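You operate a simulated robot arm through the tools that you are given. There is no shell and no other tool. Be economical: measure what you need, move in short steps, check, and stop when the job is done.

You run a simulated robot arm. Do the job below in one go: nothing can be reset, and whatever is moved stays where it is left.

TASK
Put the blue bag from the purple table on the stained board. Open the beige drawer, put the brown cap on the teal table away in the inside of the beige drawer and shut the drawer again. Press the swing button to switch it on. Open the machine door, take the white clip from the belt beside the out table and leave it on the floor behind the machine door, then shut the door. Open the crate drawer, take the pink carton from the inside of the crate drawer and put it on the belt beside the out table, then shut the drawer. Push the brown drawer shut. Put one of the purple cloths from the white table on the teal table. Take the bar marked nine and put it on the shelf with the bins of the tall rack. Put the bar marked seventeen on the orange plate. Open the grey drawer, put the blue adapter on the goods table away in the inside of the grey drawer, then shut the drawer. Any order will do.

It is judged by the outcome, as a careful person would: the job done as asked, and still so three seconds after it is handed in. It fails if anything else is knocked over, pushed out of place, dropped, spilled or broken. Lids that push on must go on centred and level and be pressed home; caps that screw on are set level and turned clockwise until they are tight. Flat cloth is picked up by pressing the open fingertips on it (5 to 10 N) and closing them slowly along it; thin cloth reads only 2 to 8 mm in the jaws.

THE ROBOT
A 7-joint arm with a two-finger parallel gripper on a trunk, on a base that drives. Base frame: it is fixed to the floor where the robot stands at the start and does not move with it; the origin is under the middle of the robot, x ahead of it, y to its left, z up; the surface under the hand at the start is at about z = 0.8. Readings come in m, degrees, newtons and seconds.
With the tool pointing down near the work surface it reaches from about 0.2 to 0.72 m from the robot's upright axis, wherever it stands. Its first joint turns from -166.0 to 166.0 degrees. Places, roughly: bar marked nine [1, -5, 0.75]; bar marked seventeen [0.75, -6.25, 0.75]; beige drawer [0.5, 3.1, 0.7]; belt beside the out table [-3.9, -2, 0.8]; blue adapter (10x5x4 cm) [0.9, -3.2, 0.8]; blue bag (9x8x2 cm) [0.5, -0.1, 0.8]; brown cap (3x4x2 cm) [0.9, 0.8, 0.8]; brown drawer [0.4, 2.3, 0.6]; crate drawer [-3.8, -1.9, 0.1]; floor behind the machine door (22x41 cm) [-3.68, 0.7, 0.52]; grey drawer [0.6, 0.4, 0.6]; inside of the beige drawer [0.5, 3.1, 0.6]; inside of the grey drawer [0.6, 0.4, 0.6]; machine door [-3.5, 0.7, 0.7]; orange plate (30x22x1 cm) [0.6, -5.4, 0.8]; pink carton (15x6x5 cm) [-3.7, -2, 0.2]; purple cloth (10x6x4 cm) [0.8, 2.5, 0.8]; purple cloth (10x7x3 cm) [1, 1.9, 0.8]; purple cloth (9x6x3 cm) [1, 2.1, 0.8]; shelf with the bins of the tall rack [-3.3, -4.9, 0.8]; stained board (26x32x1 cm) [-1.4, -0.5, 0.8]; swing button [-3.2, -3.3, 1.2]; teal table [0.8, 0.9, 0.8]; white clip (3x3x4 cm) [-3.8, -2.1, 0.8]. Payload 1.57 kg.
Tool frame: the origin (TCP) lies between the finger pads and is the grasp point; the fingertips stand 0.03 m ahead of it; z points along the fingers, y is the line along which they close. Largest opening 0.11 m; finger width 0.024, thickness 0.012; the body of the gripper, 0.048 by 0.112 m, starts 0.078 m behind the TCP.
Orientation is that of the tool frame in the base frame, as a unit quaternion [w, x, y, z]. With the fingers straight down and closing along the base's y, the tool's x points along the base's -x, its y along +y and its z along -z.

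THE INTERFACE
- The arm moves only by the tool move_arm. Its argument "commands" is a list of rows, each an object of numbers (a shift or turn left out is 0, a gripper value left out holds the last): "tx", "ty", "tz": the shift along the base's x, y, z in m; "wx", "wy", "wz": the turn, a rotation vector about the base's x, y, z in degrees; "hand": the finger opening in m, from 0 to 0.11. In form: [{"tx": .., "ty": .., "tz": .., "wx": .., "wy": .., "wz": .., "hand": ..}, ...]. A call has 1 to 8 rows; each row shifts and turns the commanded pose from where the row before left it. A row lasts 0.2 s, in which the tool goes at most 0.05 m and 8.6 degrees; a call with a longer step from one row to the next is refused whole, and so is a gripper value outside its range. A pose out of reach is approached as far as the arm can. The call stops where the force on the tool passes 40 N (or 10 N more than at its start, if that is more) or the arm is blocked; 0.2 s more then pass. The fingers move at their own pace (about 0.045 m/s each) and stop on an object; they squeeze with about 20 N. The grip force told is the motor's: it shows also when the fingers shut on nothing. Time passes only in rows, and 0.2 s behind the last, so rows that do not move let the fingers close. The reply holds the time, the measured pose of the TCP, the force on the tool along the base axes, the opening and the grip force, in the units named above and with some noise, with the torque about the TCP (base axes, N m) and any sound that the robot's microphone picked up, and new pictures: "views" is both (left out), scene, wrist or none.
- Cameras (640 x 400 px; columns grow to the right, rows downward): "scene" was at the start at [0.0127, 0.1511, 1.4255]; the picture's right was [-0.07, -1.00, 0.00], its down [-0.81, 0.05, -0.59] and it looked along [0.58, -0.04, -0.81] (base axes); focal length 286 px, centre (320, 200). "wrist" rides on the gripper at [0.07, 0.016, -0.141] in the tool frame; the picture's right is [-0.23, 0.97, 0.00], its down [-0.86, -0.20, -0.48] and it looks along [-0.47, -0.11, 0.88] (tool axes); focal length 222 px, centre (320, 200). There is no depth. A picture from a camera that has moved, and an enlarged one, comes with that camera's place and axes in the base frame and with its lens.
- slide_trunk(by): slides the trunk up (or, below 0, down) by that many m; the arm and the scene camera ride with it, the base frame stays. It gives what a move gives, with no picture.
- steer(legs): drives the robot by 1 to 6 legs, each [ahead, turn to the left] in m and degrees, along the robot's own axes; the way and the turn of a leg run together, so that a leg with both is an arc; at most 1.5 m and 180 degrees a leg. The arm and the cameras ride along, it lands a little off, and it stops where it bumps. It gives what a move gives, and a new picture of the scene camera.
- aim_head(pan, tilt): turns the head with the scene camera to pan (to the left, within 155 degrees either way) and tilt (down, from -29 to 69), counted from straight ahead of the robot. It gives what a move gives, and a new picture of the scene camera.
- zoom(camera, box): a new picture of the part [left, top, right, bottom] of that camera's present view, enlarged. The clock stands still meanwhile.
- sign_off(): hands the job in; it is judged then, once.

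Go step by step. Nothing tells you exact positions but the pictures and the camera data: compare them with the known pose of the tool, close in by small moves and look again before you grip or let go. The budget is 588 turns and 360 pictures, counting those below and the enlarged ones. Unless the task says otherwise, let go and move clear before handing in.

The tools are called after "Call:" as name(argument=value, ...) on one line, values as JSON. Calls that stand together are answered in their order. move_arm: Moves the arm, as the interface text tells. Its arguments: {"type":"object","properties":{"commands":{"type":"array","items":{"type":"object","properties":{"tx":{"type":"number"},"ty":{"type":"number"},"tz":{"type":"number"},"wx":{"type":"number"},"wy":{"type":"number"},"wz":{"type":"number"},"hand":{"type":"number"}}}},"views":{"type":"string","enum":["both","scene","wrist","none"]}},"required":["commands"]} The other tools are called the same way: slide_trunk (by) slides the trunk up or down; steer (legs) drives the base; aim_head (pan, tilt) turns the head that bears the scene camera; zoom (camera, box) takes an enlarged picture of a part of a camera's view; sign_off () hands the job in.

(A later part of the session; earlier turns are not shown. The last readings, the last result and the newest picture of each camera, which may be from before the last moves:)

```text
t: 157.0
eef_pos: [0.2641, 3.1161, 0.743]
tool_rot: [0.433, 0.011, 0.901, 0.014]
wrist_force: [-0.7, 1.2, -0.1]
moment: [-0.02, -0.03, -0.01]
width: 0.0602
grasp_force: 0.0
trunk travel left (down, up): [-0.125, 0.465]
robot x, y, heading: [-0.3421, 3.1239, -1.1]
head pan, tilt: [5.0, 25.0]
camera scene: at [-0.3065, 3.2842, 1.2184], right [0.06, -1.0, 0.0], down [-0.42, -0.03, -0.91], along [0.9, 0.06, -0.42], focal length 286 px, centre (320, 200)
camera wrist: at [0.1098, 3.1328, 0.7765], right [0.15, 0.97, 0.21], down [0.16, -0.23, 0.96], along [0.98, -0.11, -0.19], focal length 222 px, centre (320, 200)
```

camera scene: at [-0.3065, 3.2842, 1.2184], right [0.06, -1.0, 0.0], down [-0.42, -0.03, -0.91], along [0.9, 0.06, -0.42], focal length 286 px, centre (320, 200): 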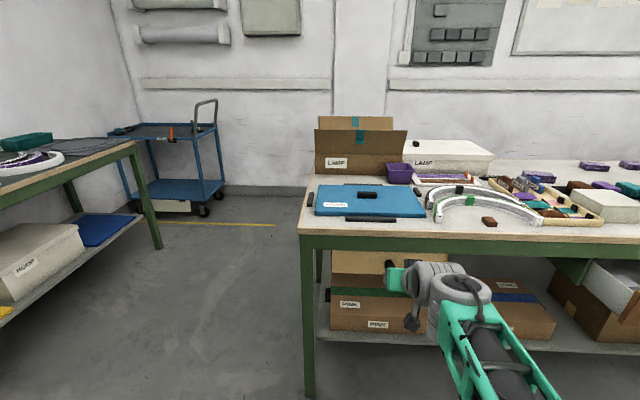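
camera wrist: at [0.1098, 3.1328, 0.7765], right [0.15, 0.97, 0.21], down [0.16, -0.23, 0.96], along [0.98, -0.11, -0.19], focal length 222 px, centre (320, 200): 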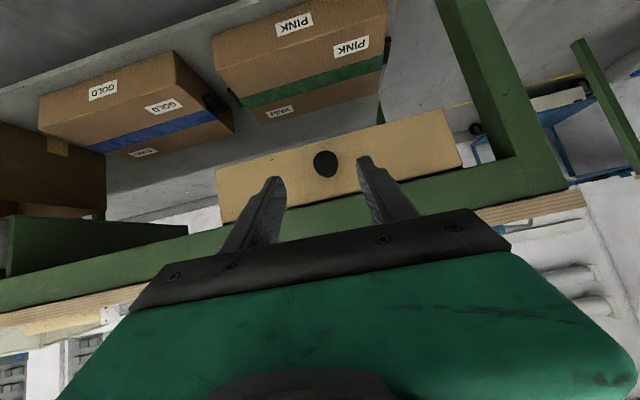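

Call:
move_arm(commands=[{"tx": 0.027, "tz": -0.013}, {"tx": 0.027, "tz": -0.013}, {"tx": 0.02, "tz": -0.012}], views="wrist")

```text
t: 157.8
eef_pos: [0.3368, 3.115, 0.7075]
tool_rot: [0.432, 0.011, 0.902, 0.013]
wrist_force: [0.0, 0.7, 1.1]
moment: [0.02, 0.0, -0.01]
width: 0.0599
grasp_force: 0.0
trunk travel left (down, up): [-0.125, 0.465]
robot x, y, heading: [-0.3465, 3.1217, -1.4]
head pan, tilt: [5.0, 25.0]
camera wrist: at [0.1832, 3.1329, 0.7408], right [0.15, 0.97, 0.21], down [0.16, -0.23, 0.96], along [0.98, -0.11, -0.19], focal length 222 px, centre (320, 200)
```

wrist: 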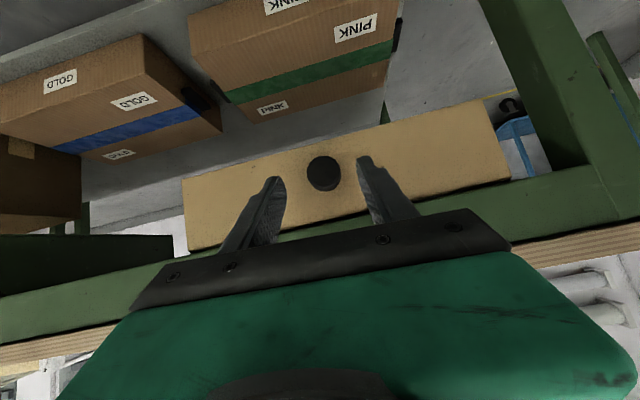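

Call:
move_arm(commands=[{"tx": 0.016, "tz": -0.011, "ty": 0.003}, {"tx": 0.014, "tz": -0.01}, {"hand": 0.04}, {"hand": 0.02}, {"hand": 0.01}, {"hand": 0.0}, {"hand": 0.0}], views="wrist")

```text
t: 159.4
eef_pos: [0.3666, 3.1177, 0.6844]
tool_rot: [0.432, 0.011, 0.902, 0.013]
wrist_force: [0.8, -1.9, 0.1]
moment: [0.05, -0.16, 0.47]
width: 0.0319
grasp_force: 39.8
trunk travel left (down, up): [-0.125, 0.465]
robot x, y, heading: [-0.3436, 3.1218, -1.5]
head pan, tilt: [5.0, 25.0]
camera wrist: at [0.2127, 3.1353, 0.718], right [0.15, 0.97, 0.21], down [0.16, -0.23, 0.96], along [0.98, -0.11, -0.19], focal length 222 px, centre (320, 200)
```

wrist: 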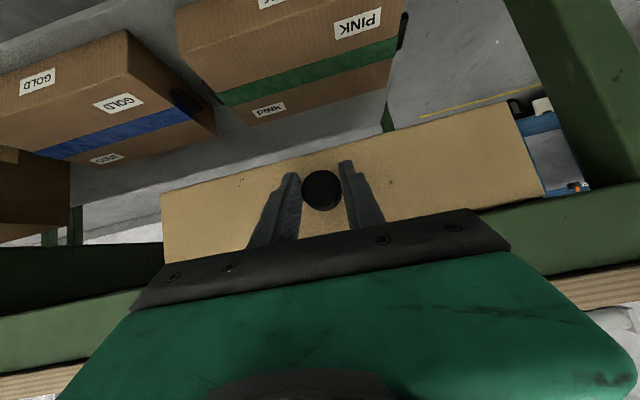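

Call:
move_arm(commands=[{"tx": -0.02}, {"tx": -0.02}], views="none")

Call:
steer(legs=[[-0.15, 0]])

```text
t: 160.0
eef_pos: [0.3278, 3.1173, 0.685]
tool_rot: [0.432, 0.012, 0.902, 0.013]
wrist_force: [-0.5, -2.6, -0.7]
moment: [0.06, -0.65, 0.5]
width: 0.0315
grasp_force: 40.3
trunk travel left (down, up): [-0.125, 0.465]
robot x, y, heading: [-0.3445, 3.1219, -1.4]
head pan, tilt: [5.0, 25.0]
```

```text
t: 161.4
eef_pos: [0.1766, 3.1182, 0.6835]
tool_rot: [0.433, 0.015, 0.901, 0.01]
wrist_force: [0.2, -32.5, -0.1]
moment: [-0.03, 0.25, -0.12]
width: 0.032
grasp_force: 40.1
trunk travel left (down, up): [-0.125, 0.465]
robot x, y, heading: [-0.4928, 3.1263, -1.6]
head pan, tilt: [5.0, 25.0]
camera scene: at [-0.4579, 3.2858, 1.2187], right [0.06, -1.0, 0.0], down [-0.42, -0.02, -0.91], along [0.9, 0.05, -0.42], focal length 286 px, centre (320, 200)
```

scene: 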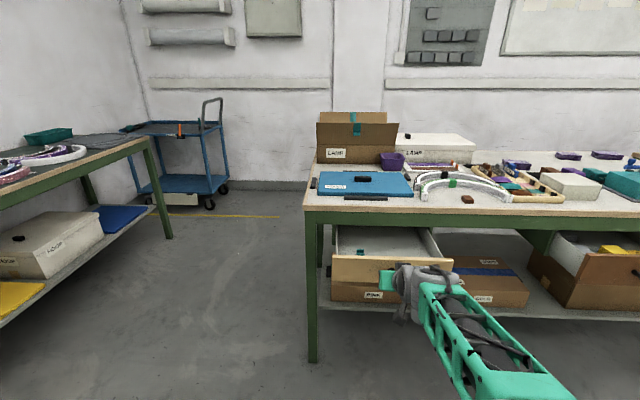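

The drawer is open about 19 cm. I'll release the knob and back away.

Call:
move_arm(commands=[{"ty": 0.004}, {"hand": 0.06}, {"hand": 0.07}, {"tx": -0.03, "tz": 0.024}, {"tx": -0.03, "tz": 0.024}, {"tx": -0.02, "tz": 0.03}], views="none")

Call:
aim_head(pan=-5, tilt=35)

Call:
zoom(camera="scene", box=[220, 130, 500, 300])

```text
t: 162.8
eef_pos: [0.0956, 3.1216, 0.7614]
tool_rot: [0.432, 0.014, 0.902, 0.009]
wrist_force: [0.0, -0.1, 0.0]
moment: [0.02, -0.05, 0.0]
width: 0.0699
grasp_force: 0.1
trunk travel left (down, up): [-0.125, 0.465]
robot x, y, heading: [-0.4939, 3.125, -1.7]
head pan, tilt: [5.0, 25.0]
```

```text
t: 163.5
eef_pos: [0.0966, 3.1229, 0.7623]
tool_rot: [0.432, 0.015, 0.902, 0.009]
wrist_force: [1.1, -0.7, 0.0]
moment: [0.0, 0.03, 0.02]
width: 0.0697
grasp_force: 0.0
trunk travel left (down, up): [-0.125, 0.465]
robot x, y, heading: [-0.4917, 3.1264, -1.7]
head pan, tilt: [-5.0, 35.0]
camera scene: at [-0.4625, 3.2724, 1.2027], right [-0.12, -0.99, 0.0], down [-0.57, 0.07, -0.82], along [0.81, -0.1, -0.57], focal length 286 px, centre (320, 200)
```

scene: 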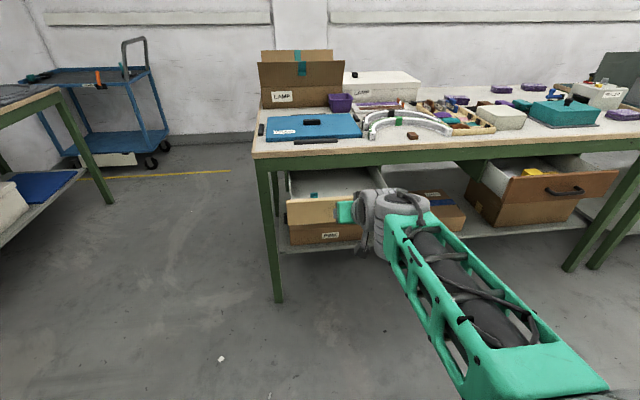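

```text
2.29 times, centred on (360, 215) of scene
camera zoom: at [-0.4625, 3.2724, 1.2027], right [-0.12, -0.99, 0.0], down [-0.57, 0.07, -0.82], along [0.81, -0.1, -0.57], focal length 655 px, centre (229, 166)
```

zoom: 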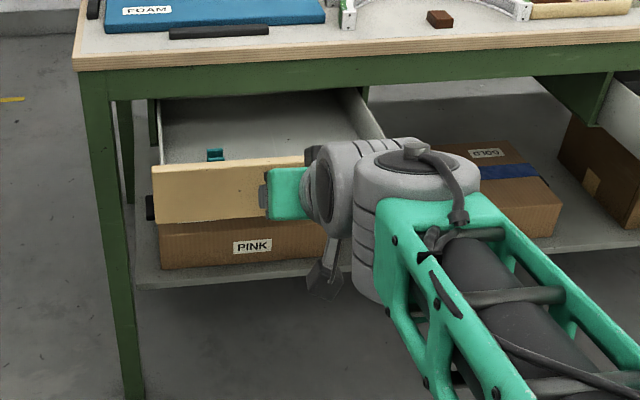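

Call:
slide_trunk(by=0.2)

Call:
move_arm(commands=[{"wy": 8.5, "tz": 0.02}, {"wy": 8.5, "tz": 0.02}, {"wy": 8.5}, {"wy": 8.5}, {"wy": 8.5}, {"wy": 8.3}, {"tz": 0}], views="none")

Call:
steer(legs=[[0, -90], [0.17, 0], [0, 91.5], [0.38, 0]])

Call:
move_arm(commands=[{"tz": 0}], views="wrist")

```text
t: 165.7
eef_pos: [0.0979, 3.1227, 0.9632]
tool_rot: [0.433, 0.016, 0.901, 0.009]
wrist_force: [-0.5, -0.1, 0.5]
moment: [-0.02, 0.02, 0.01]
width: 0.0701
grasp_force: 0.1
trunk travel left (down, up): [-0.325, 0.265]
robot x, y, heading: [-0.4936, 3.1242, -1.5]
head pan, tilt: [-5.0, 35.0]
```

```text
t: 167.3
eef_pos: [0.0986, 3.1223, 1.0019]
tool_rot: [0.003, 0.018, 1.0, 0.003]
wrist_force: [-0.1, 0.4, 0.0]
moment: [-0.02, 0.06, 0.03]
width: 0.0701
grasp_force: 0.1
trunk travel left (down, up): [-0.325, 0.265]
robot x, y, heading: [-0.4941, 3.1254, -1.7]
head pan, tilt: [-5.0, 35.0]
```

```text
t: 178.6
eef_pos: [0.4627, 2.9001, 1.0021]
tool_rot: [0.004, 0.038, 0.999, 0.002]
wrist_force: [-0.1, 0.5, -1.0]
moment: [0.01, -0.03, -0.04]
width: 0.0704
grasp_force: 0.0
trunk travel left (down, up): [-0.325, 0.265]
robot x, y, heading: [-0.1278, 2.9325, -3.9]
head pan, tilt: [-5.0, 35.0]
camera scene: at [-0.091, 3.0745, 1.4026], right [-0.16, -0.99, 0.0], down [-0.57, 0.09, -0.82], along [0.81, -0.13, -0.57], focal length 286 px, centre (320, 200)
```

scene: 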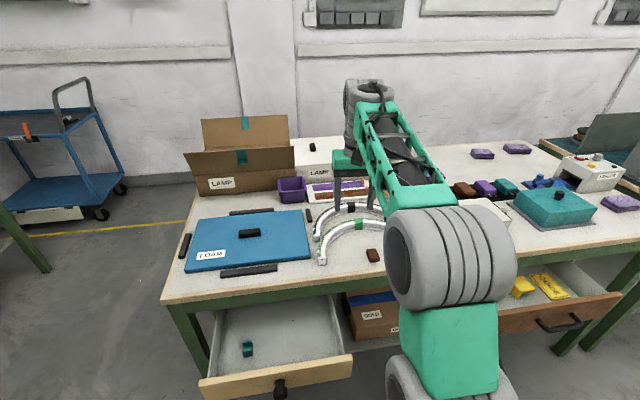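

```text
t: 178.9
eef_pos: [0.4624, 2.9002, 1.0027]
tool_rot: [0.004, 0.038, 0.999, 0.002]
wrist_force: [0.3, -0.2, -0.6]
moment: [-0.04, -0.03, 0.03]
width: 0.0701
grasp_force: 0.1
trunk travel left (down, up): [-0.325, 0.265]
robot x, y, heading: [-0.1303, 2.93, -3.9]
head pan, tilt: [-5.0, 35.0]
camera wrist: at [0.3931, 2.9219, 1.1427], right [0.3, 0.95, 0.01], down [0.83, -0.27, 0.48], along [0.46, -0.14, -0.88], focal length 222 px, centre (320, 200)
```

wrist: 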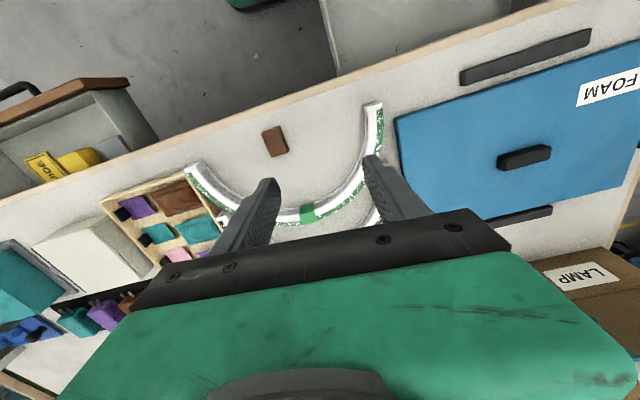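

Cap at (0.451, 2.834). Picking it up again.

Call:
move_arm(commands=[{"tx": -0.011, "ty": -0.03, "wz": 4.4, "hand": 0.06}, {"ty": -0.036}, {"tz": -0.045}, {"tz": -0.045}, {"tz": -0.04}, {"tz": -0.025}], views="wrist")

```text
t: 180.3
eef_pos: [0.4517, 2.8343, 0.8488]
tool_rot: [0.005, 0.0, 1.0, 0.002]
wrist_force: [-0.5, 0.0, -0.4]
moment: [-0.01, -0.02, -0.01]
width: 0.0602
grasp_force: 0.1
trunk travel left (down, up): [-0.325, 0.265]
robot x, y, heading: [-0.1287, 2.9264, -4.0]
head pan, tilt: [-5.0, 35.0]
camera wrist: at [0.3815, 2.8504, 0.9888], right [0.23, 0.97, 0.01], down [0.85, -0.2, 0.49], along [0.47, -0.1, -0.87], focal length 222 px, centre (320, 200)
```

wrist: 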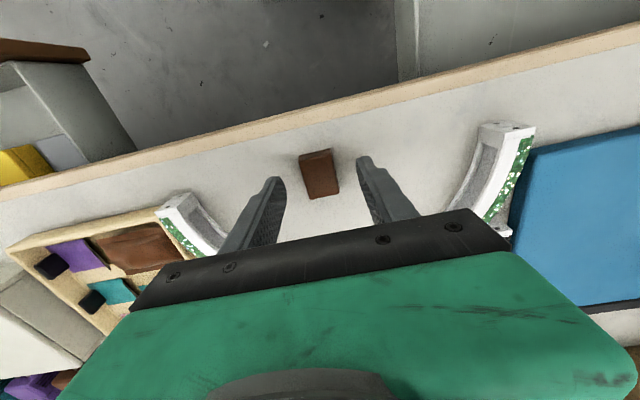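

Call:
move_arm(commands=[{"tz": -0.01}, {"tz": -0.005}, {"hand": 0.04}, {"hand": 0.02}, {"hand": 0.01}, {"hand": 0.0}, {"hand": 0.0}], views="none")

Call:
move_arm(commands=[{"tz": 0.04}, {"tz": 0.05}, {"tz": 0.05}, {"tz": 0.03}, {"ty": 0.05}, {"ty": 0.05, "tx": 0.0}], views="wrist")

```text
t: 181.9
eef_pos: [0.4529, 2.8339, 0.8373]
tool_rot: [0.003, 0.0, 1.0, 0.003]
wrist_force: [0.0, 0.2, 0.0]
moment: [0.01, -0.03, 0.04]
width: 0.0267
grasp_force: 20.0
out of reach, approached as far as the arm can: row 1
trunk travel left (down, up): [-0.325, 0.265]
robot x, y, heading: [-0.1277, 2.9292, -3.9]
head pan, tilt: [-5.0, 35.0]
```

```text
t: 183.3
eef_pos: [0.4521, 2.932, 1.0074]
tool_rot: [0.003, 0.0, 1.0, 0.003]
wrist_force: [0.4, 0.2, 0.5]
moment: [0.01, 0.0, -0.02]
width: 0.0266
grasp_force: 20.1
trunk travel left (down, up): [-0.325, 0.265]
robot x, y, heading: [-0.1259, 2.9272, -4.2]
head pan, tilt: [-5.0, 35.0]
camera wrist: at [0.3825, 2.949, 1.1476], right [0.23, 0.97, 0.01], down [0.85, -0.2, 0.48], along [0.47, -0.1, -0.88], focal length 222 px, centre (320, 200)
```

wrist: 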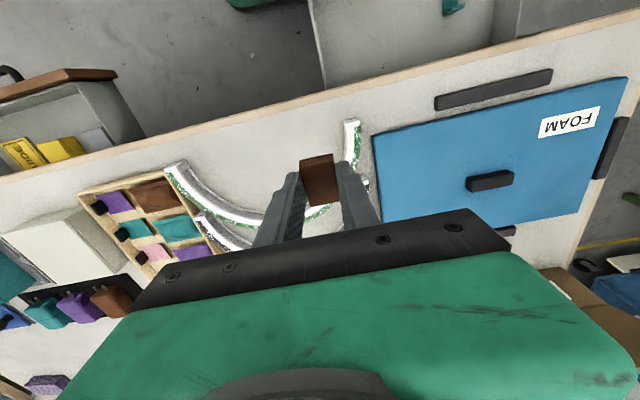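

Holding the cap. I'll move over the open drawer at (0.30, 3.06), then lower the trunk.

Call:
move_arm(commands=[{"tx": -0.038, "ty": 0.031}, {"tx": -0.038, "ty": 0.031}, {"tx": -0.038, "ty": 0.031}, {"tx": -0.038, "ty": 0.031}], views="none")

Call:
slide_trunk(by=-0.2)

Call:
move_arm(commands=[{"tz": -0.03}], views="both")

```text
t: 184.3
eef_pos: [0.3006, 3.059, 1.0109]
tool_rot: [0.003, 0.001, 1.0, 0.002]
wrist_force: [-0.3, -0.4, -1.2]
moment: [0.04, 0.02, 0.01]
width: 0.0266
grasp_force: 19.9
trunk travel left (down, up): [-0.325, 0.265]
robot x, y, heading: [-0.1253, 2.9299, -4.2]
head pan, tilt: [-5.0, 35.0]
```

```text
t: 186.5
eef_pos: [0.3002, 3.0583, 0.8102]
tool_rot: [0.003, 0.0, 1.0, 0.003]
wrist_force: [0.9, 0.1, -0.5]
moment: [-0.02, 0.0, -0.01]
width: 0.0268
grasp_force: 20.6
trunk travel left (down, up): [-0.125, 0.465]
robot x, y, heading: [-0.1315, 2.9281, -4.0]
head pan, tilt: [-5.0, 35.0]
```

```text
t: 186.9
eef_pos: [0.3022, 3.0583, 0.781]
tool_rot: [0.004, -0.001, 1.0, 0.003]
wrist_force: [0.7, -0.7, 0.1]
moment: [0.01, -0.02, 0.02]
width: 0.0266
grasp_force: 19.8
trunk travel left (down, up): [-0.125, 0.465]
robot x, y, heading: [-0.1307, 2.9296, -4.0]
head pan, tilt: [-5.0, 35.0]
camera scene: at [-0.0911, 3.0745, 1.2027], right [-0.16, -0.99, 0.0], down [-0.57, 0.09, -0.82], along [0.81, -0.13, -0.57], focal length 286 px, centre (320, 200)
camera wrist: at [0.2311, 3.0746, 0.9218], right [0.23, 0.97, 0.01], down [0.85, -0.2, 0.48], along [0.47, -0.1, -0.87], focal length 222 px, centre (320, 200)
```

scene: 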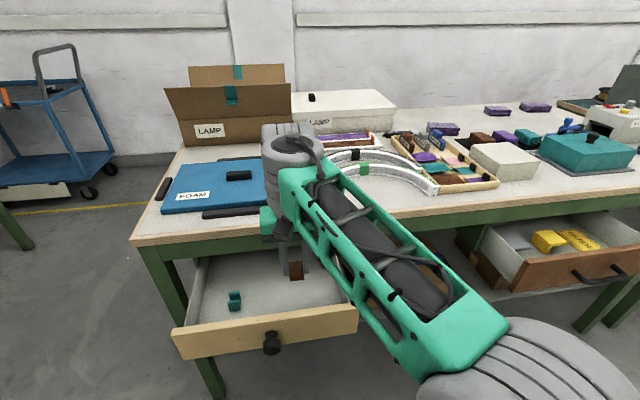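
wrist: 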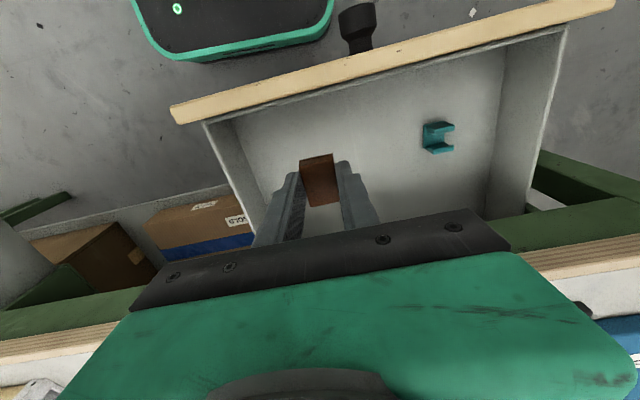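

Call:
move_arm(commands=[{"tz": -0.03}, {"tz": -0.03}, {"tz": -0.02}, {"tz": 0}], views="wrist")

```text
t: 187.9
eef_pos: [0.3014, 3.0596, 0.7026]
tool_rot: [0.004, 0.0, 1.0, 0.003]
wrist_force: [-0.2, -0.1, -0.2]
moment: [-0.02, 0.03, -0.03]
width: 0.0269
grasp_force: 20.0
trunk travel left (down, up): [-0.125, 0.465]
robot x, y, heading: [-0.1292, 2.928, -4.1]
head pan, tilt: [-5.0, 35.0]
camera wrist: at [0.2307, 3.075, 0.8419], right [0.23, 0.97, 0.01], down [0.85, -0.2, 0.48], along [0.47, -0.1, -0.87], focal length 222 px, centre (320, 200)
```

wrist: 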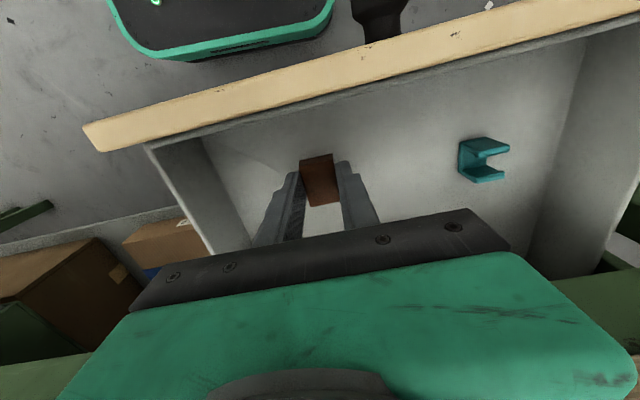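

Call:
move_arm(commands=[{"tz": -0.012}, {"tz": -0.004}, {"tz": 0}], views="none")

Call:
move_arm(commands=[{"tz": -0.005}, {"tz": 0}], views="wrist")

```text
t: 188.7
eef_pos: [0.3031, 3.058, 0.6886]
tool_rot: [0.002, 0.0, 1.0, 0.004]
wrist_force: [-0.6, -1.0, 0.5]
moment: [-0.02, -0.02, 0.0]
width: 0.0268
grasp_force: 20.1
out of reach, approached as far as the arm can: row 1
trunk travel left (down, up): [-0.125, 0.465]
robot x, y, heading: [-0.1274, 2.9272, -4.2]
head pan, tilt: [-5.0, 35.0]
```

```text
t: 189.3
eef_pos: [0.3041, 3.0586, 0.6855]
tool_rot: [0.002, 0.0, 1.0, 0.004]
wrist_force: [0.1, -1.0, -0.3]
moment: [0.03, 0.02, 0.0]
width: 0.0269
grasp_force: 20.1
trunk travel left (down, up): [-0.125, 0.465]
robot x, y, heading: [-0.1306, 2.9324, -4.2]
head pan, tilt: [-5.0, 35.0]
camera wrist: at [0.234, 3.0731, 0.8248], right [0.23, 0.97, 0.01], down [0.85, -0.2, 0.48], along [0.47, -0.1, -0.88], focal length 222 px, centre (320, 200)
```

wrist: 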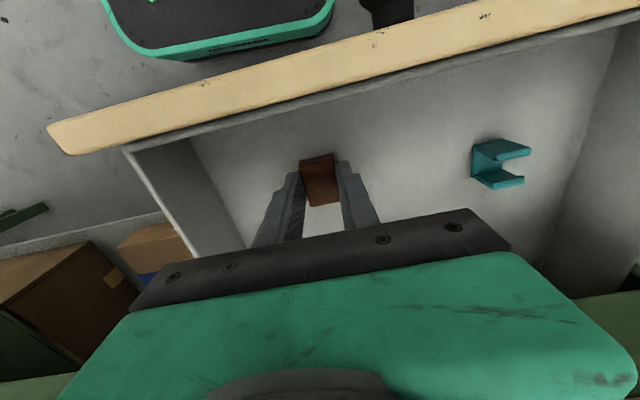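

Call:
slide_trunk(by=-0.006)

Call:
slide_trunk(by=-0.006)

```text
t: 189.9
eef_pos: [0.306, 3.0574, 0.6794]
tool_rot: [0.003, 0.0, 1.0, 0.002]
wrist_force: [-0.7, -2.8, 12.4]
moment: [-0.2, -0.21, -0.04]
width: 0.027
grasp_force: 19.7
trunk travel left (down, up): [-0.119, 0.471]
robot x, y, heading: [-0.1265, 2.9287, -4.2]
head pan, tilt: [-5.0, 35.0]
```

```text
t: 190.4
eef_pos: [0.3045, 3.0586, 0.6738]
tool_rot: [0.003, 0.0, 1.0, 0.003]
wrist_force: [2.9, -3.0, 18.2]
moment: [-0.15, -0.05, 0.03]
width: 0.0268
grasp_force: 20.0
trunk travel left (down, up): [-0.113, 0.477]
robot x, y, heading: [-0.1297, 2.9257, -4.3]
head pan, tilt: [-5.0, 35.0]
```

On the drawer floor. Opening and rising.

Call:
move_arm(commands=[{"tz": 0.003, "hand": 0.04}, {"hand": 0.055}, {"hand": 0.055}, {"tz": 0.04}, {"tz": 0.05}, {"tz": 0.05}, {"tz": 0.05}, {"tz": 0.03}], views="wrist")

```text
t: 192.2
eef_pos: [0.3051, 3.0575, 0.8939]
tool_rot: [0.003, 0.0, 1.0, 0.002]
wrist_force: [0.0, -0.7, 0.2]
moment: [0.01, -0.04, -0.02]
width: 0.055
grasp_force: 0.0
out of reach, approached as far as the arm can: row 6
trunk travel left (down, up): [-0.113, 0.477]
robot x, y, heading: [-0.1243, 2.9287, -4.0]
head pan, tilt: [-5.0, 35.0]
camera wrist: at [0.2338, 3.0737, 1.0341], right [0.23, 0.97, 0.01], down [0.85, -0.2, 0.48], along [0.47, -0.1, -0.88], focal length 222 px, centre (320, 200)
```

wrist: 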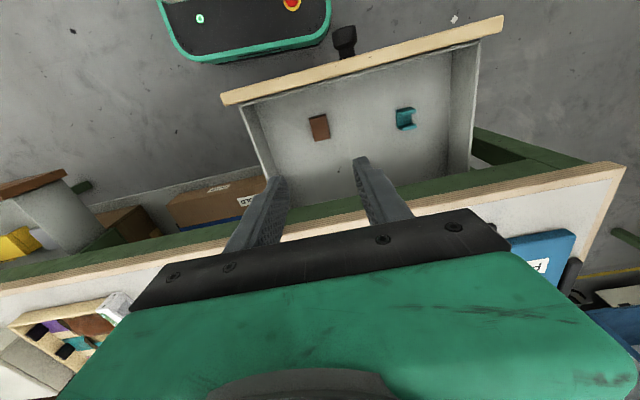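

The cap is in the drawer. I'll back off, lower closed fingers in front of the knob, and push it shut.

Call:
steer(legs=[[-0.3, 4.0]])

Call:
move_arm(commands=[{"hand": 0.0}, {"hand": 0}, {"hand": 0}, {"hand": 0}], views="wrist")

```text
t: 194.3
eef_pos: [-0.0053, 3.0997, 0.8936]
tool_rot: [0.004, -0.036, 0.999, 0.003]
wrist_force: [0.8, 0.3, -0.2]
moment: [-0.03, -0.03, -0.01]
width: 0.0549
grasp_force: 0.1
trunk travel left (down, up): [-0.113, 0.477]
robot x, y, heading: [-0.4302, 2.937, -0.1]
head pan, tilt: [-5.0, 35.0]
camera scene: at [-0.4008, 3.0876, 1.1906], right [-0.09, -1.0, 0.0], down [-0.57, 0.05, -0.82], along [0.82, -0.07, -0.57], focal length 286 px, centre (320, 200)
```

scene: 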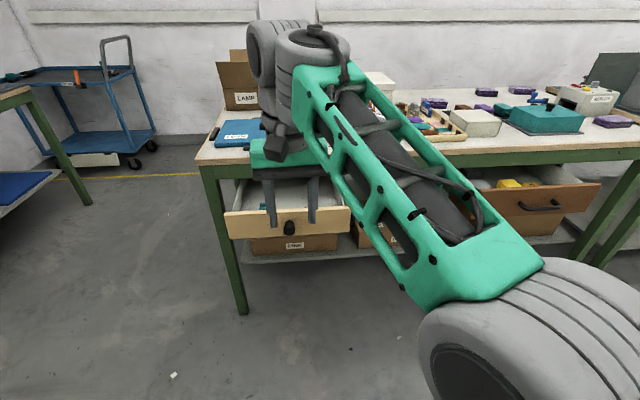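

```text
t: 195.3
eef_pos: [-0.0045, 3.0994, 0.8945]
tool_rot: [0.004, -0.036, 0.999, 0.002]
wrist_force: [-0.7, -0.1, -0.1]
moment: [-0.01, 0.02, 0.0]
width: 0.0003
grasp_force: 18.7
trunk travel left (down, up): [-0.113, 0.477]
robot x, y, heading: [-0.432, 2.9403, 0.1]
head pan, tilt: [-5.0, 35.0]
camera wrist: at [-0.0766, 3.1098, 1.0337], right [0.16, 0.99, 0.01], down [0.86, -0.14, 0.48], along [0.48, -0.07, -0.88], focal length 222 px, centre (320, 200)
```

wrist: 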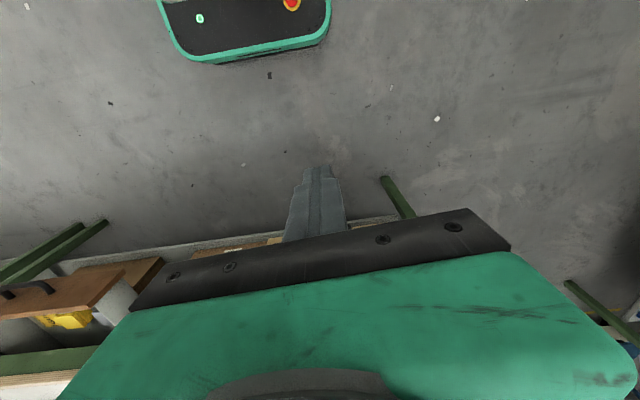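

Call:
move_arm(commands=[{"tz": -0.045, "ty": 0.017}, {"tz": -0.045}, {"tz": -0.045}, {"tz": -0.04}, {"tz": -0.034}], views="none")

Call:
steer(legs=[[0.14, 0]])

```text
t: 196.5
eef_pos: [-0.0007, 3.1191, 0.6847]
tool_rot: [0.004, -0.036, 0.999, 0.002]
wrist_force: [-0.6, -0.7, 0.6]
moment: [0.02, -0.05, -0.01]
width: 0.0
grasp_force: 20.3
trunk travel left (down, up): [-0.113, 0.477]
robot x, y, heading: [-0.4271, 2.9392, 0.1]
head pan, tilt: [-5.0, 35.0]
```

```text
t: 197.8
eef_pos: [0.1382, 3.1192, 0.6844]
tool_rot: [0.004, -0.037, 0.999, 0.003]
wrist_force: [0.8, 0.3, -1.3]
moment: [-0.01, 0.0, -0.01]
width: 0.0
grasp_force: 20.0
trunk travel left (down, up): [-0.113, 0.477]
robot x, y, heading: [-0.2854, 2.9406, 0.6]
head pan, tilt: [-5.0, 35.0]
camera scene: at [-0.2594, 3.0878, 1.1906], right [-0.08, -1.0, 0.0], down [-0.57, 0.05, -0.82], along [0.82, -0.07, -0.57], focal length 286 px, centre (320, 200)
```

scene: 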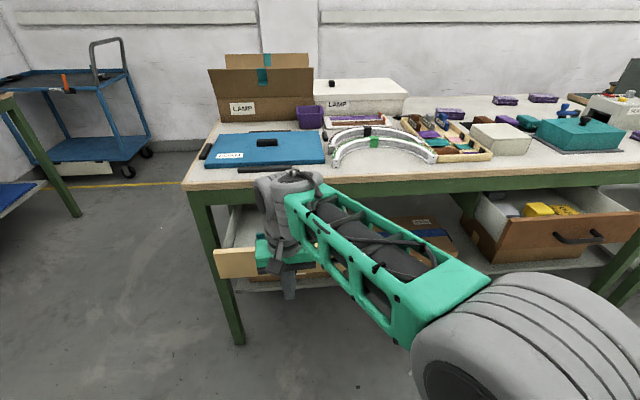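

Call:
move_arm(commands=[{"tx": 0.025}, {"tx": 0.025}, {"tx": 0.025}, {"tx": 0.025}, {"tx": 0.025}, {"tx": 0.025}], views="wrist")

```text
t: 199.2
eef_pos: [0.2924, 3.1205, 0.686]
tool_rot: [0.006, -0.038, 0.999, 0.003]
wrist_force: [0.4, -0.6, 0.3]
moment: [0.05, -0.03, 0.02]
width: 0.0
grasp_force: 20.2
trunk travel left (down, up): [-0.113, 0.477]
robot x, y, heading: [-0.2865, 2.9405, 0.2]
head pan, tilt: [-5.0, 35.0]
camera wrist: at [0.2201, 3.1303, 0.8262], right [0.15, 0.99, 0.01], down [0.86, -0.14, 0.49], along [0.48, -0.07, -0.87], focal length 222 px, centre (320, 200)
```

wrist: 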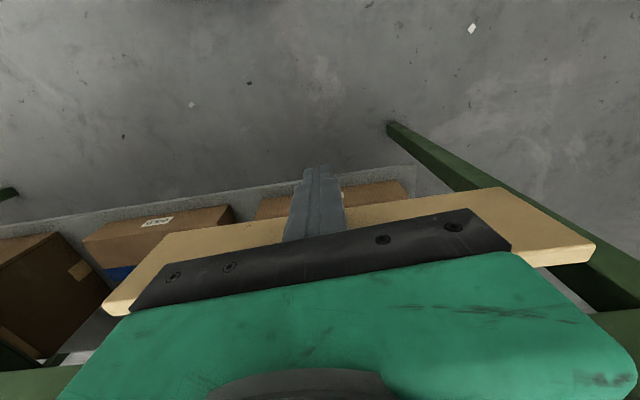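

Call:
move_arm(commands=[{"tx": 0.02}, {"tx": 0.015}, {"tx": 0.01}, {"tx": 0.008}, {"tx": 0.006}], views="both")

```text
t: 200.4
eef_pos: [0.35, 3.1195, 0.684]
tool_rot: [0.003, -0.037, 0.999, 0.002]
wrist_force: [-0.6, 1.3, 0.4]
moment: [0.05, -0.01, 0.01]
width: 0.0
grasp_force: 20.0
trunk travel left (down, up): [-0.113, 0.477]
robot x, y, heading: [-0.2834, 2.939, 0.3]
head pan, tilt: [-5.0, 35.0]
camera scene: at [-0.2594, 3.0879, 1.1906], right [-0.08, -1.0, 0.0], down [-0.57, 0.05, -0.82], along [0.82, -0.07, -0.57], focal length 286 px, centre (320, 200)
camera wrist: at [0.2787, 3.1299, 0.8236], right [0.15, 0.99, 0.01], down [0.86, -0.14, 0.48], along [0.48, -0.07, -0.87], focal length 222 px, centre (320, 200)
```

scene: 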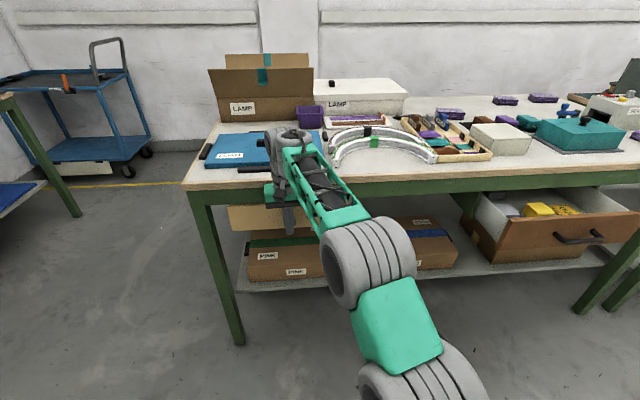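
wrist: 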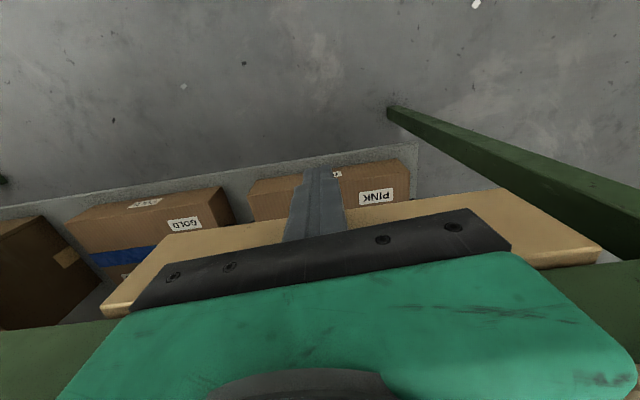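

Call:
move_arm(commands=[{"tx": 0.004}, {"tx": 0.003}, {"tx": 0.0}], views="none")

```text
t: 201.2
eef_pos: [0.3541, 3.1187, 0.6841]
tool_rot: [0.003, -0.037, 0.999, 0.002]
wrist_force: [-26.3, -4.2, -7.1]
moment: [0.53, -2.21, -0.56]
width: 0.0
grasp_force: 20.1
trunk travel left (down, up): [-0.113, 0.477]
robot x, y, heading: [-0.2867, 2.9387, 0.0]
head pan, tilt: [-5.0, 35.0]
```

That contact was the gripper body on the table edge, so I'll back off, tilt the fingers forward and push the knob with the tips.

Call:
move_arm(commands=[{"tx": -0.04}, {"tx": -0.02, "wy": -8}, {"wy": -8, "tz": 0.01}, {"wy": -8, "tz": 0.01}, {"wy": -8, "tz": 0.006}, {"tz": 0}], views="wrist")

```text
t: 202.6
eef_pos: [0.2962, 3.1203, 0.7095]
tool_rot: [0.279, -0.036, 0.959, -0.008]
wrist_force: [-0.4, 0.0, 1.5]
moment: [0.01, 0.03, -0.01]
width: 0.0
grasp_force: 19.7
trunk travel left (down, up): [-0.113, 0.477]
robot x, y, heading: [-0.2856, 2.9392, 0.1]
head pan, tilt: [-5.0, 35.0]
camera wrist: at [0.1609, 3.1304, 0.79], right [0.13, 0.99, 0.09], down [0.47, -0.14, 0.87], along [0.87, -0.07, -0.49], focal length 222 px, centre (320, 200)
```

wrist: 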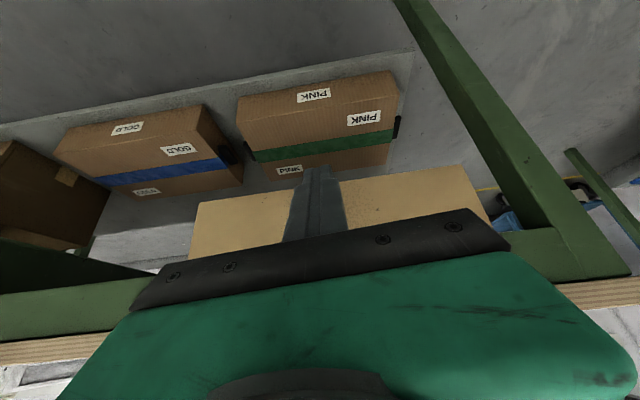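

Call:
move_arm(commands=[{"tx": 0.02}, {"tx": 0.015}, {"tx": 0.01}, {"tx": 0.008}, {"tx": 0.006}, {"tx": 0.004}, {"tx": 0.004}], views="wrist")

```text
t: 204.0
eef_pos: [0.3529, 3.1197, 0.711]
tool_rot: [0.275, -0.038, 0.961, -0.009]
wrist_force: [-18.5, -2.3, 7.5]
moment: [-0.08, 0.19, -0.08]
width: 0.0002
grasp_force: 19.6
trunk travel left (down, up): [-0.113, 0.477]
robot x, y, heading: [-0.2884, 2.9398, 0.1]
head pan, tilt: [-5.0, 35.0]
stopped in row 6: the force on the tool passed its limit at 46 N (the readings are from after the stop); the commanded pose is now the measured one
camera wrist: at [0.2182, 3.1304, 0.7918], right [0.13, 0.99, 0.08], down [0.48, -0.14, 0.86], along [0.87, -0.07, -0.5], focal length 222 px, centre (320, 200)
```

wrist: 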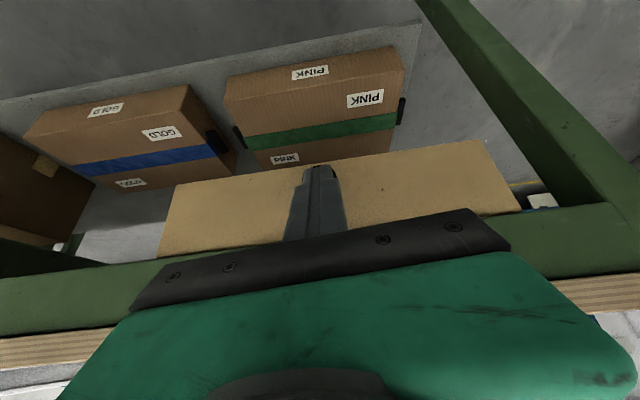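

Call:
move_arm(commands=[{"tx": -0.04}, {"tx": -0.05}, {"tx": -0.05}], views="wrist")

```text
t: 204.8
eef_pos: [0.2161, 3.1175, 0.7082]
tool_rot: [0.275, -0.037, 0.961, -0.009]
wrist_force: [0.7, 0.1, -0.4]
moment: [-0.01, 0.0, 0.01]
width: 0.0
grasp_force: 20.4
trunk travel left (down, up): [-0.113, 0.477]
robot x, y, heading: [-0.285, 2.939, 0.5]
head pan, tilt: [-5.0, 35.0]
camera wrist: at [0.0814, 3.1291, 0.79], right [0.13, 0.99, 0.08], down [0.49, -0.14, 0.86], along [0.86, -0.07, -0.5], focal length 222 px, centre (320, 200)
```

wrist: 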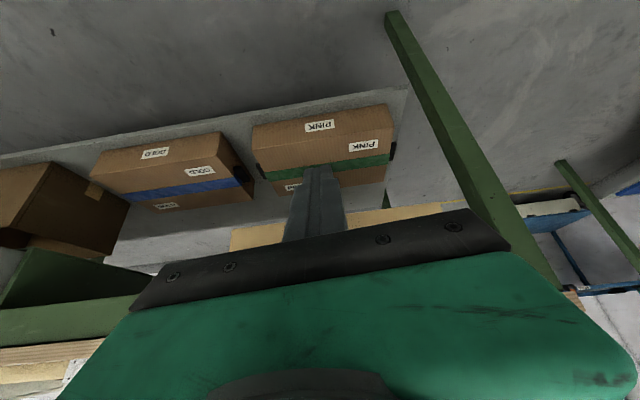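

Call:
steer(legs=[[-0.2, 0]])

Call:
zoom(camera="scene", box=[180, 130, 480, 330])

```text
t: 206.3
eef_pos: [0.0166, 3.1171, 0.7091]
tool_rot: [0.274, -0.036, 0.961, -0.008]
wrist_force: [0.5, 0.0, -0.8]
moment: [0.01, 0.01, 0.0]
width: 0.0
grasp_force: 19.6
trunk travel left (down, up): [-0.113, 0.477]
robot x, y, heading: [-0.4873, 2.9415, 0.0]
head pan, tilt: [-5.0, 35.0]
camera scene: at [-0.4585, 3.0872, 1.1906], right [-0.09, -1.0, 0.0], down [-0.57, 0.05, -0.82], along [0.82, -0.07, -0.57], focal length 286 px, centre (320, 200)
```

scene: 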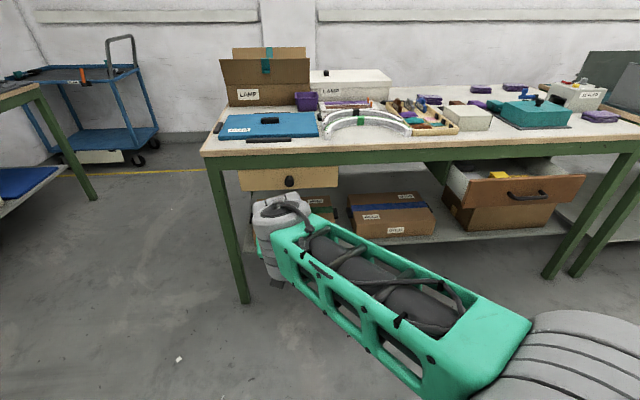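

```text
2.00 times, centred on (330, 230) of scene
camera zoom: at [-0.4585, 3.0872, 1.1906], right [-0.09, -1.0, 0.0], down [-0.57, 0.05, -0.82], along [0.82, -0.07, -0.57], focal length 573 px, centre (300, 140)
```

zoom: 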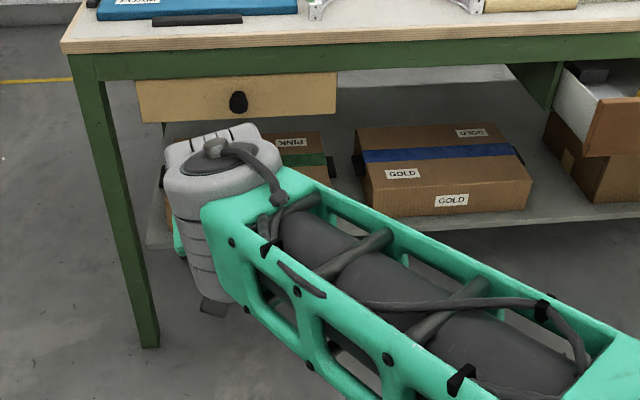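

The beige drawer is shut (knob back at x = 0.375). Next I'll push the brown drawer shut, so I'm driving in front of it.

Call:
steer(legs=[[0, -90], [0.6, 0], [0, 90]])

Call:
move_arm(commands=[{"tz": 0}], views="wrist")

```text
t: 217.6
eef_pos: [0.0028, 2.5373, 0.7096]
tool_rot: [0.275, -0.059, 0.96, -0.002]
wrist_force: [-1.4, -0.2, -0.2]
moment: [0.03, 0.0, -0.01]
width: 0.0
grasp_force: 20.2
trunk travel left (down, up): [-0.113, 0.477]
robot x, y, heading: [-0.4903, 2.338, 2.8]
head pan, tilt: [-5.0, 35.0]
camera scene: at [-0.4716, 2.4847, 1.1906], right [-0.04, -1.0, 0.0], down [-0.57, 0.02, -0.82], along [0.82, -0.03, -0.57], focal length 286 px, centre (320, 200)
```

scene: 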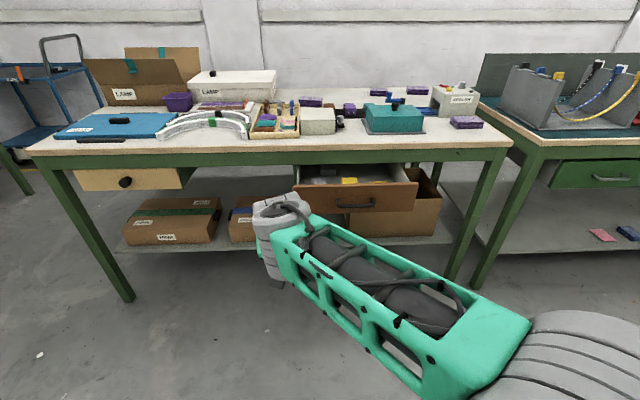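

```text
t: 218.0
eef_pos: [0.0016, 2.5367, 0.7074]
tool_rot: [0.275, -0.06, 0.96, -0.002]
wrist_force: [-0.3, 1.2, 0.1]
moment: [0.02, 0.0, -0.05]
width: 0.0001
grasp_force: 19.7
trunk travel left (down, up): [-0.113, 0.477]
robot x, y, heading: [-0.4909, 2.3386, 2.8]
head pan, tilt: [-5.0, 35.0]
camera wrist: at [-0.1324, 2.5415, 0.7905], right [0.08, 0.99, 0.08], down [0.49, -0.11, 0.86], along [0.87, -0.03, -0.5], focal length 222 px, centre (320, 200)
```

wrist: 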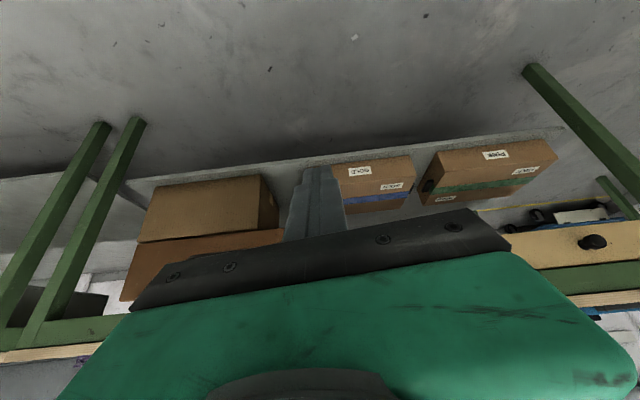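

The brown drawer's handle is at about (0.27, 2.335, 0.655). I'll centre the fingers on it and push.

Call:
move_arm(commands=[{"ty": -0.04, "tz": -0.01}, {"ty": -0.04, "tz": -0.01}, {"ty": -0.04, "tz": -0.01}, {"ty": -0.04, "tz": -0.012}, {"ty": -0.04}, {"tz": 0}], views="none")

Call:
steer(legs=[[0.2, -3]])

Call:
move_arm(commands=[{"tz": 0}], views="wrist")

```text
t: 219.4
eef_pos: [0.0054, 2.335, 0.6653]
tool_rot: [0.274, -0.06, 0.96, -0.002]
wrist_force: [-0.3, 0.3, 0.2]
moment: [0.0, 0.01, 0.01]
width: 0.0
grasp_force: 20.1
trunk travel left (down, up): [-0.113, 0.477]
robot x, y, heading: [-0.4905, 2.3375, 3.0]
head pan, tilt: [-5.0, 35.0]
```

```text
t: 220.9
eef_pos: [0.2017, 2.3117, 0.6654]
tool_rot: [0.274, -0.032, 0.961, -0.01]
wrist_force: [-0.2, 0.0, -0.3]
moment: [0.01, -0.03, -0.04]
width: 0.0
grasp_force: 19.5
trunk travel left (down, up): [-0.113, 0.477]
robot x, y, heading: [-0.2992, 2.3403, -0.1]
head pan, tilt: [-5.0, 35.0]
camera scene: at [-0.2661, 2.4875, 1.1906], right [-0.09, -1.0, 0.0], down [-0.57, 0.05, -0.82], along [0.82, -0.08, -0.57], focal length 286 px, centre (320, 200)
```

scene: 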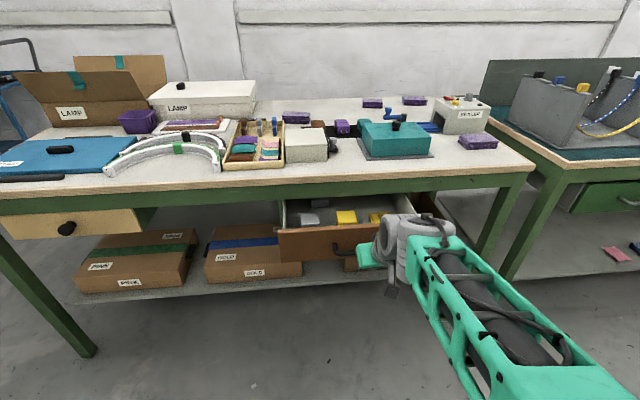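

```text
t: 221.3
eef_pos: [0.2026, 2.3134, 0.6645]
tool_rot: [0.274, -0.032, 0.961, -0.011]
wrist_force: [1.0, 0.2, 0.2]
moment: [-0.03, -0.03, 0.0]
width: 0.0001
grasp_force: 20.1
trunk travel left (down, up): [-0.113, 0.477]
robot x, y, heading: [-0.2948, 2.3416, -0.3]
head pan, tilt: [-5.0, 35.0]
camera wrist: at [0.0682, 2.3241, 0.7469], right [0.14, 0.99, 0.08], down [0.48, -0.14, 0.86], along [0.86, -0.08, -0.5], focal length 222 px, centre (320, 200)
```

wrist: 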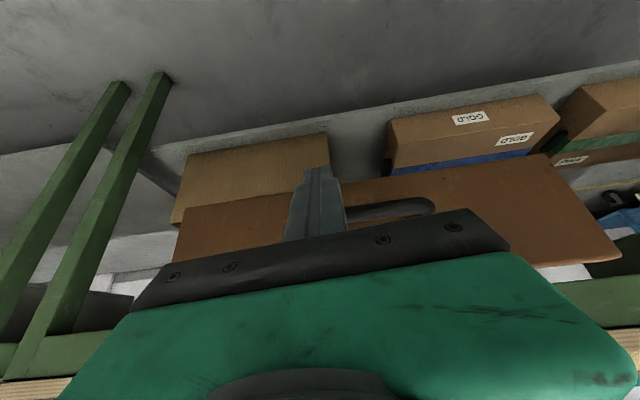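

Call:
move_arm(commands=[{"ty": 0.045}, {"tx": 0.025}, {"tx": 0.02}, {"tx": 0.02}], views="wrist")

```text
t: 222.3
eef_pos: [0.2688, 2.3576, 0.6643]
tool_rot: [0.274, -0.033, 0.961, -0.009]
wrist_force: [-1.0, 1.4, -1.7]
moment: [0.03, 0.04, -0.01]
width: 0.0
grasp_force: 20.0
trunk travel left (down, up): [-0.113, 0.477]
robot x, y, heading: [-0.2982, 2.3384, -0.0]
head pan, tilt: [-5.0, 35.0]
camera wrist: at [0.1354, 2.3694, 0.7457], right [0.14, 0.99, 0.08], down [0.48, -0.14, 0.86], along [0.86, -0.08, -0.5], focal length 222 px, centre (320, 200)
```

wrist: 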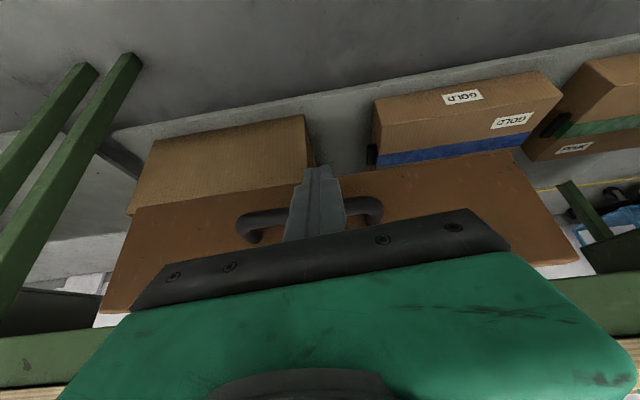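

Centred on the handle. Pushing on.

Call:
move_arm(commands=[{"tx": 0.02}, {"tx": 0.02}, {"tx": 0.015}, {"tx": 0.015}, {"tx": 0.01}, {"tx": 0.01}], views="wrist")

```text
t: 223.8
eef_pos: [0.3574, 2.3569, 0.6667]
tool_rot: [0.275, -0.031, 0.961, -0.011]
wrist_force: [-2.3, 0.4, -3.6]
moment: [-0.01, 0.05, 0.0]
width: 0.0
grasp_force: 20.8
trunk travel left (down, up): [-0.113, 0.477]
robot x, y, heading: [-0.2963, 2.342, -0.7]
head pan, tilt: [-5.0, 35.0]
camera wrist: at [0.2232, 2.3692, 0.7478], right [0.14, 0.99, 0.08], down [0.48, -0.14, 0.86], along [0.86, -0.08, -0.5], focal length 222 px, centre (320, 200)
```

wrist: 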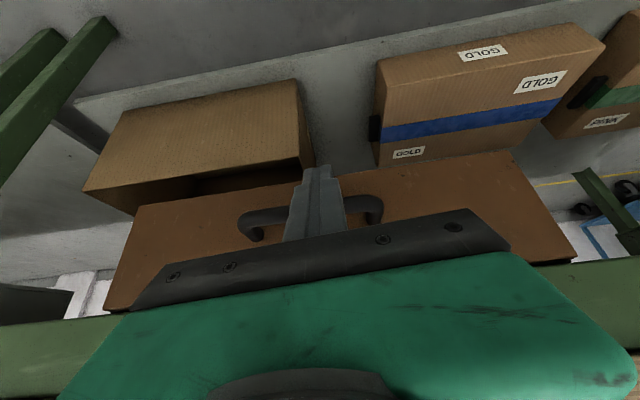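

Call:
move_arm(commands=[{"tx": 0.008}, {"tx": 0.006}, {"tx": 0.005}, {"tx": 0.005}, {"tx": 0.005}], views="wrist")

```text
t: 224.4
eef_pos: [0.3656, 2.358, 0.6599]
tool_rot: [0.268, -0.033, 0.963, -0.009]
wrist_force: [-2.2, 0.0, -1.4]
moment: [0.02, 0.01, -0.01]
width: 0.0001
grasp_force: 20.1
trunk travel left (down, up): [-0.113, 0.477]
robot x, y, heading: [-0.2982, 2.3403, -0.7]
head pan, tilt: [-5.0, 35.0]
stopped in row 3: the force on the tool passed its limit at 71 N (the readings are from after the stop); the commanded pose is now the measured one
camera wrist: at [0.2331, 2.3694, 0.7432], right [0.14, 0.99, 0.08], down [0.5, -0.14, 0.86], along [0.86, -0.08, -0.51], focal length 222 px, centre (320, 200)
```

wrist: 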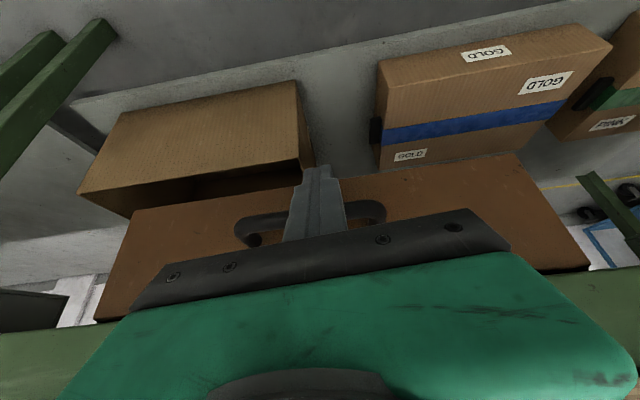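

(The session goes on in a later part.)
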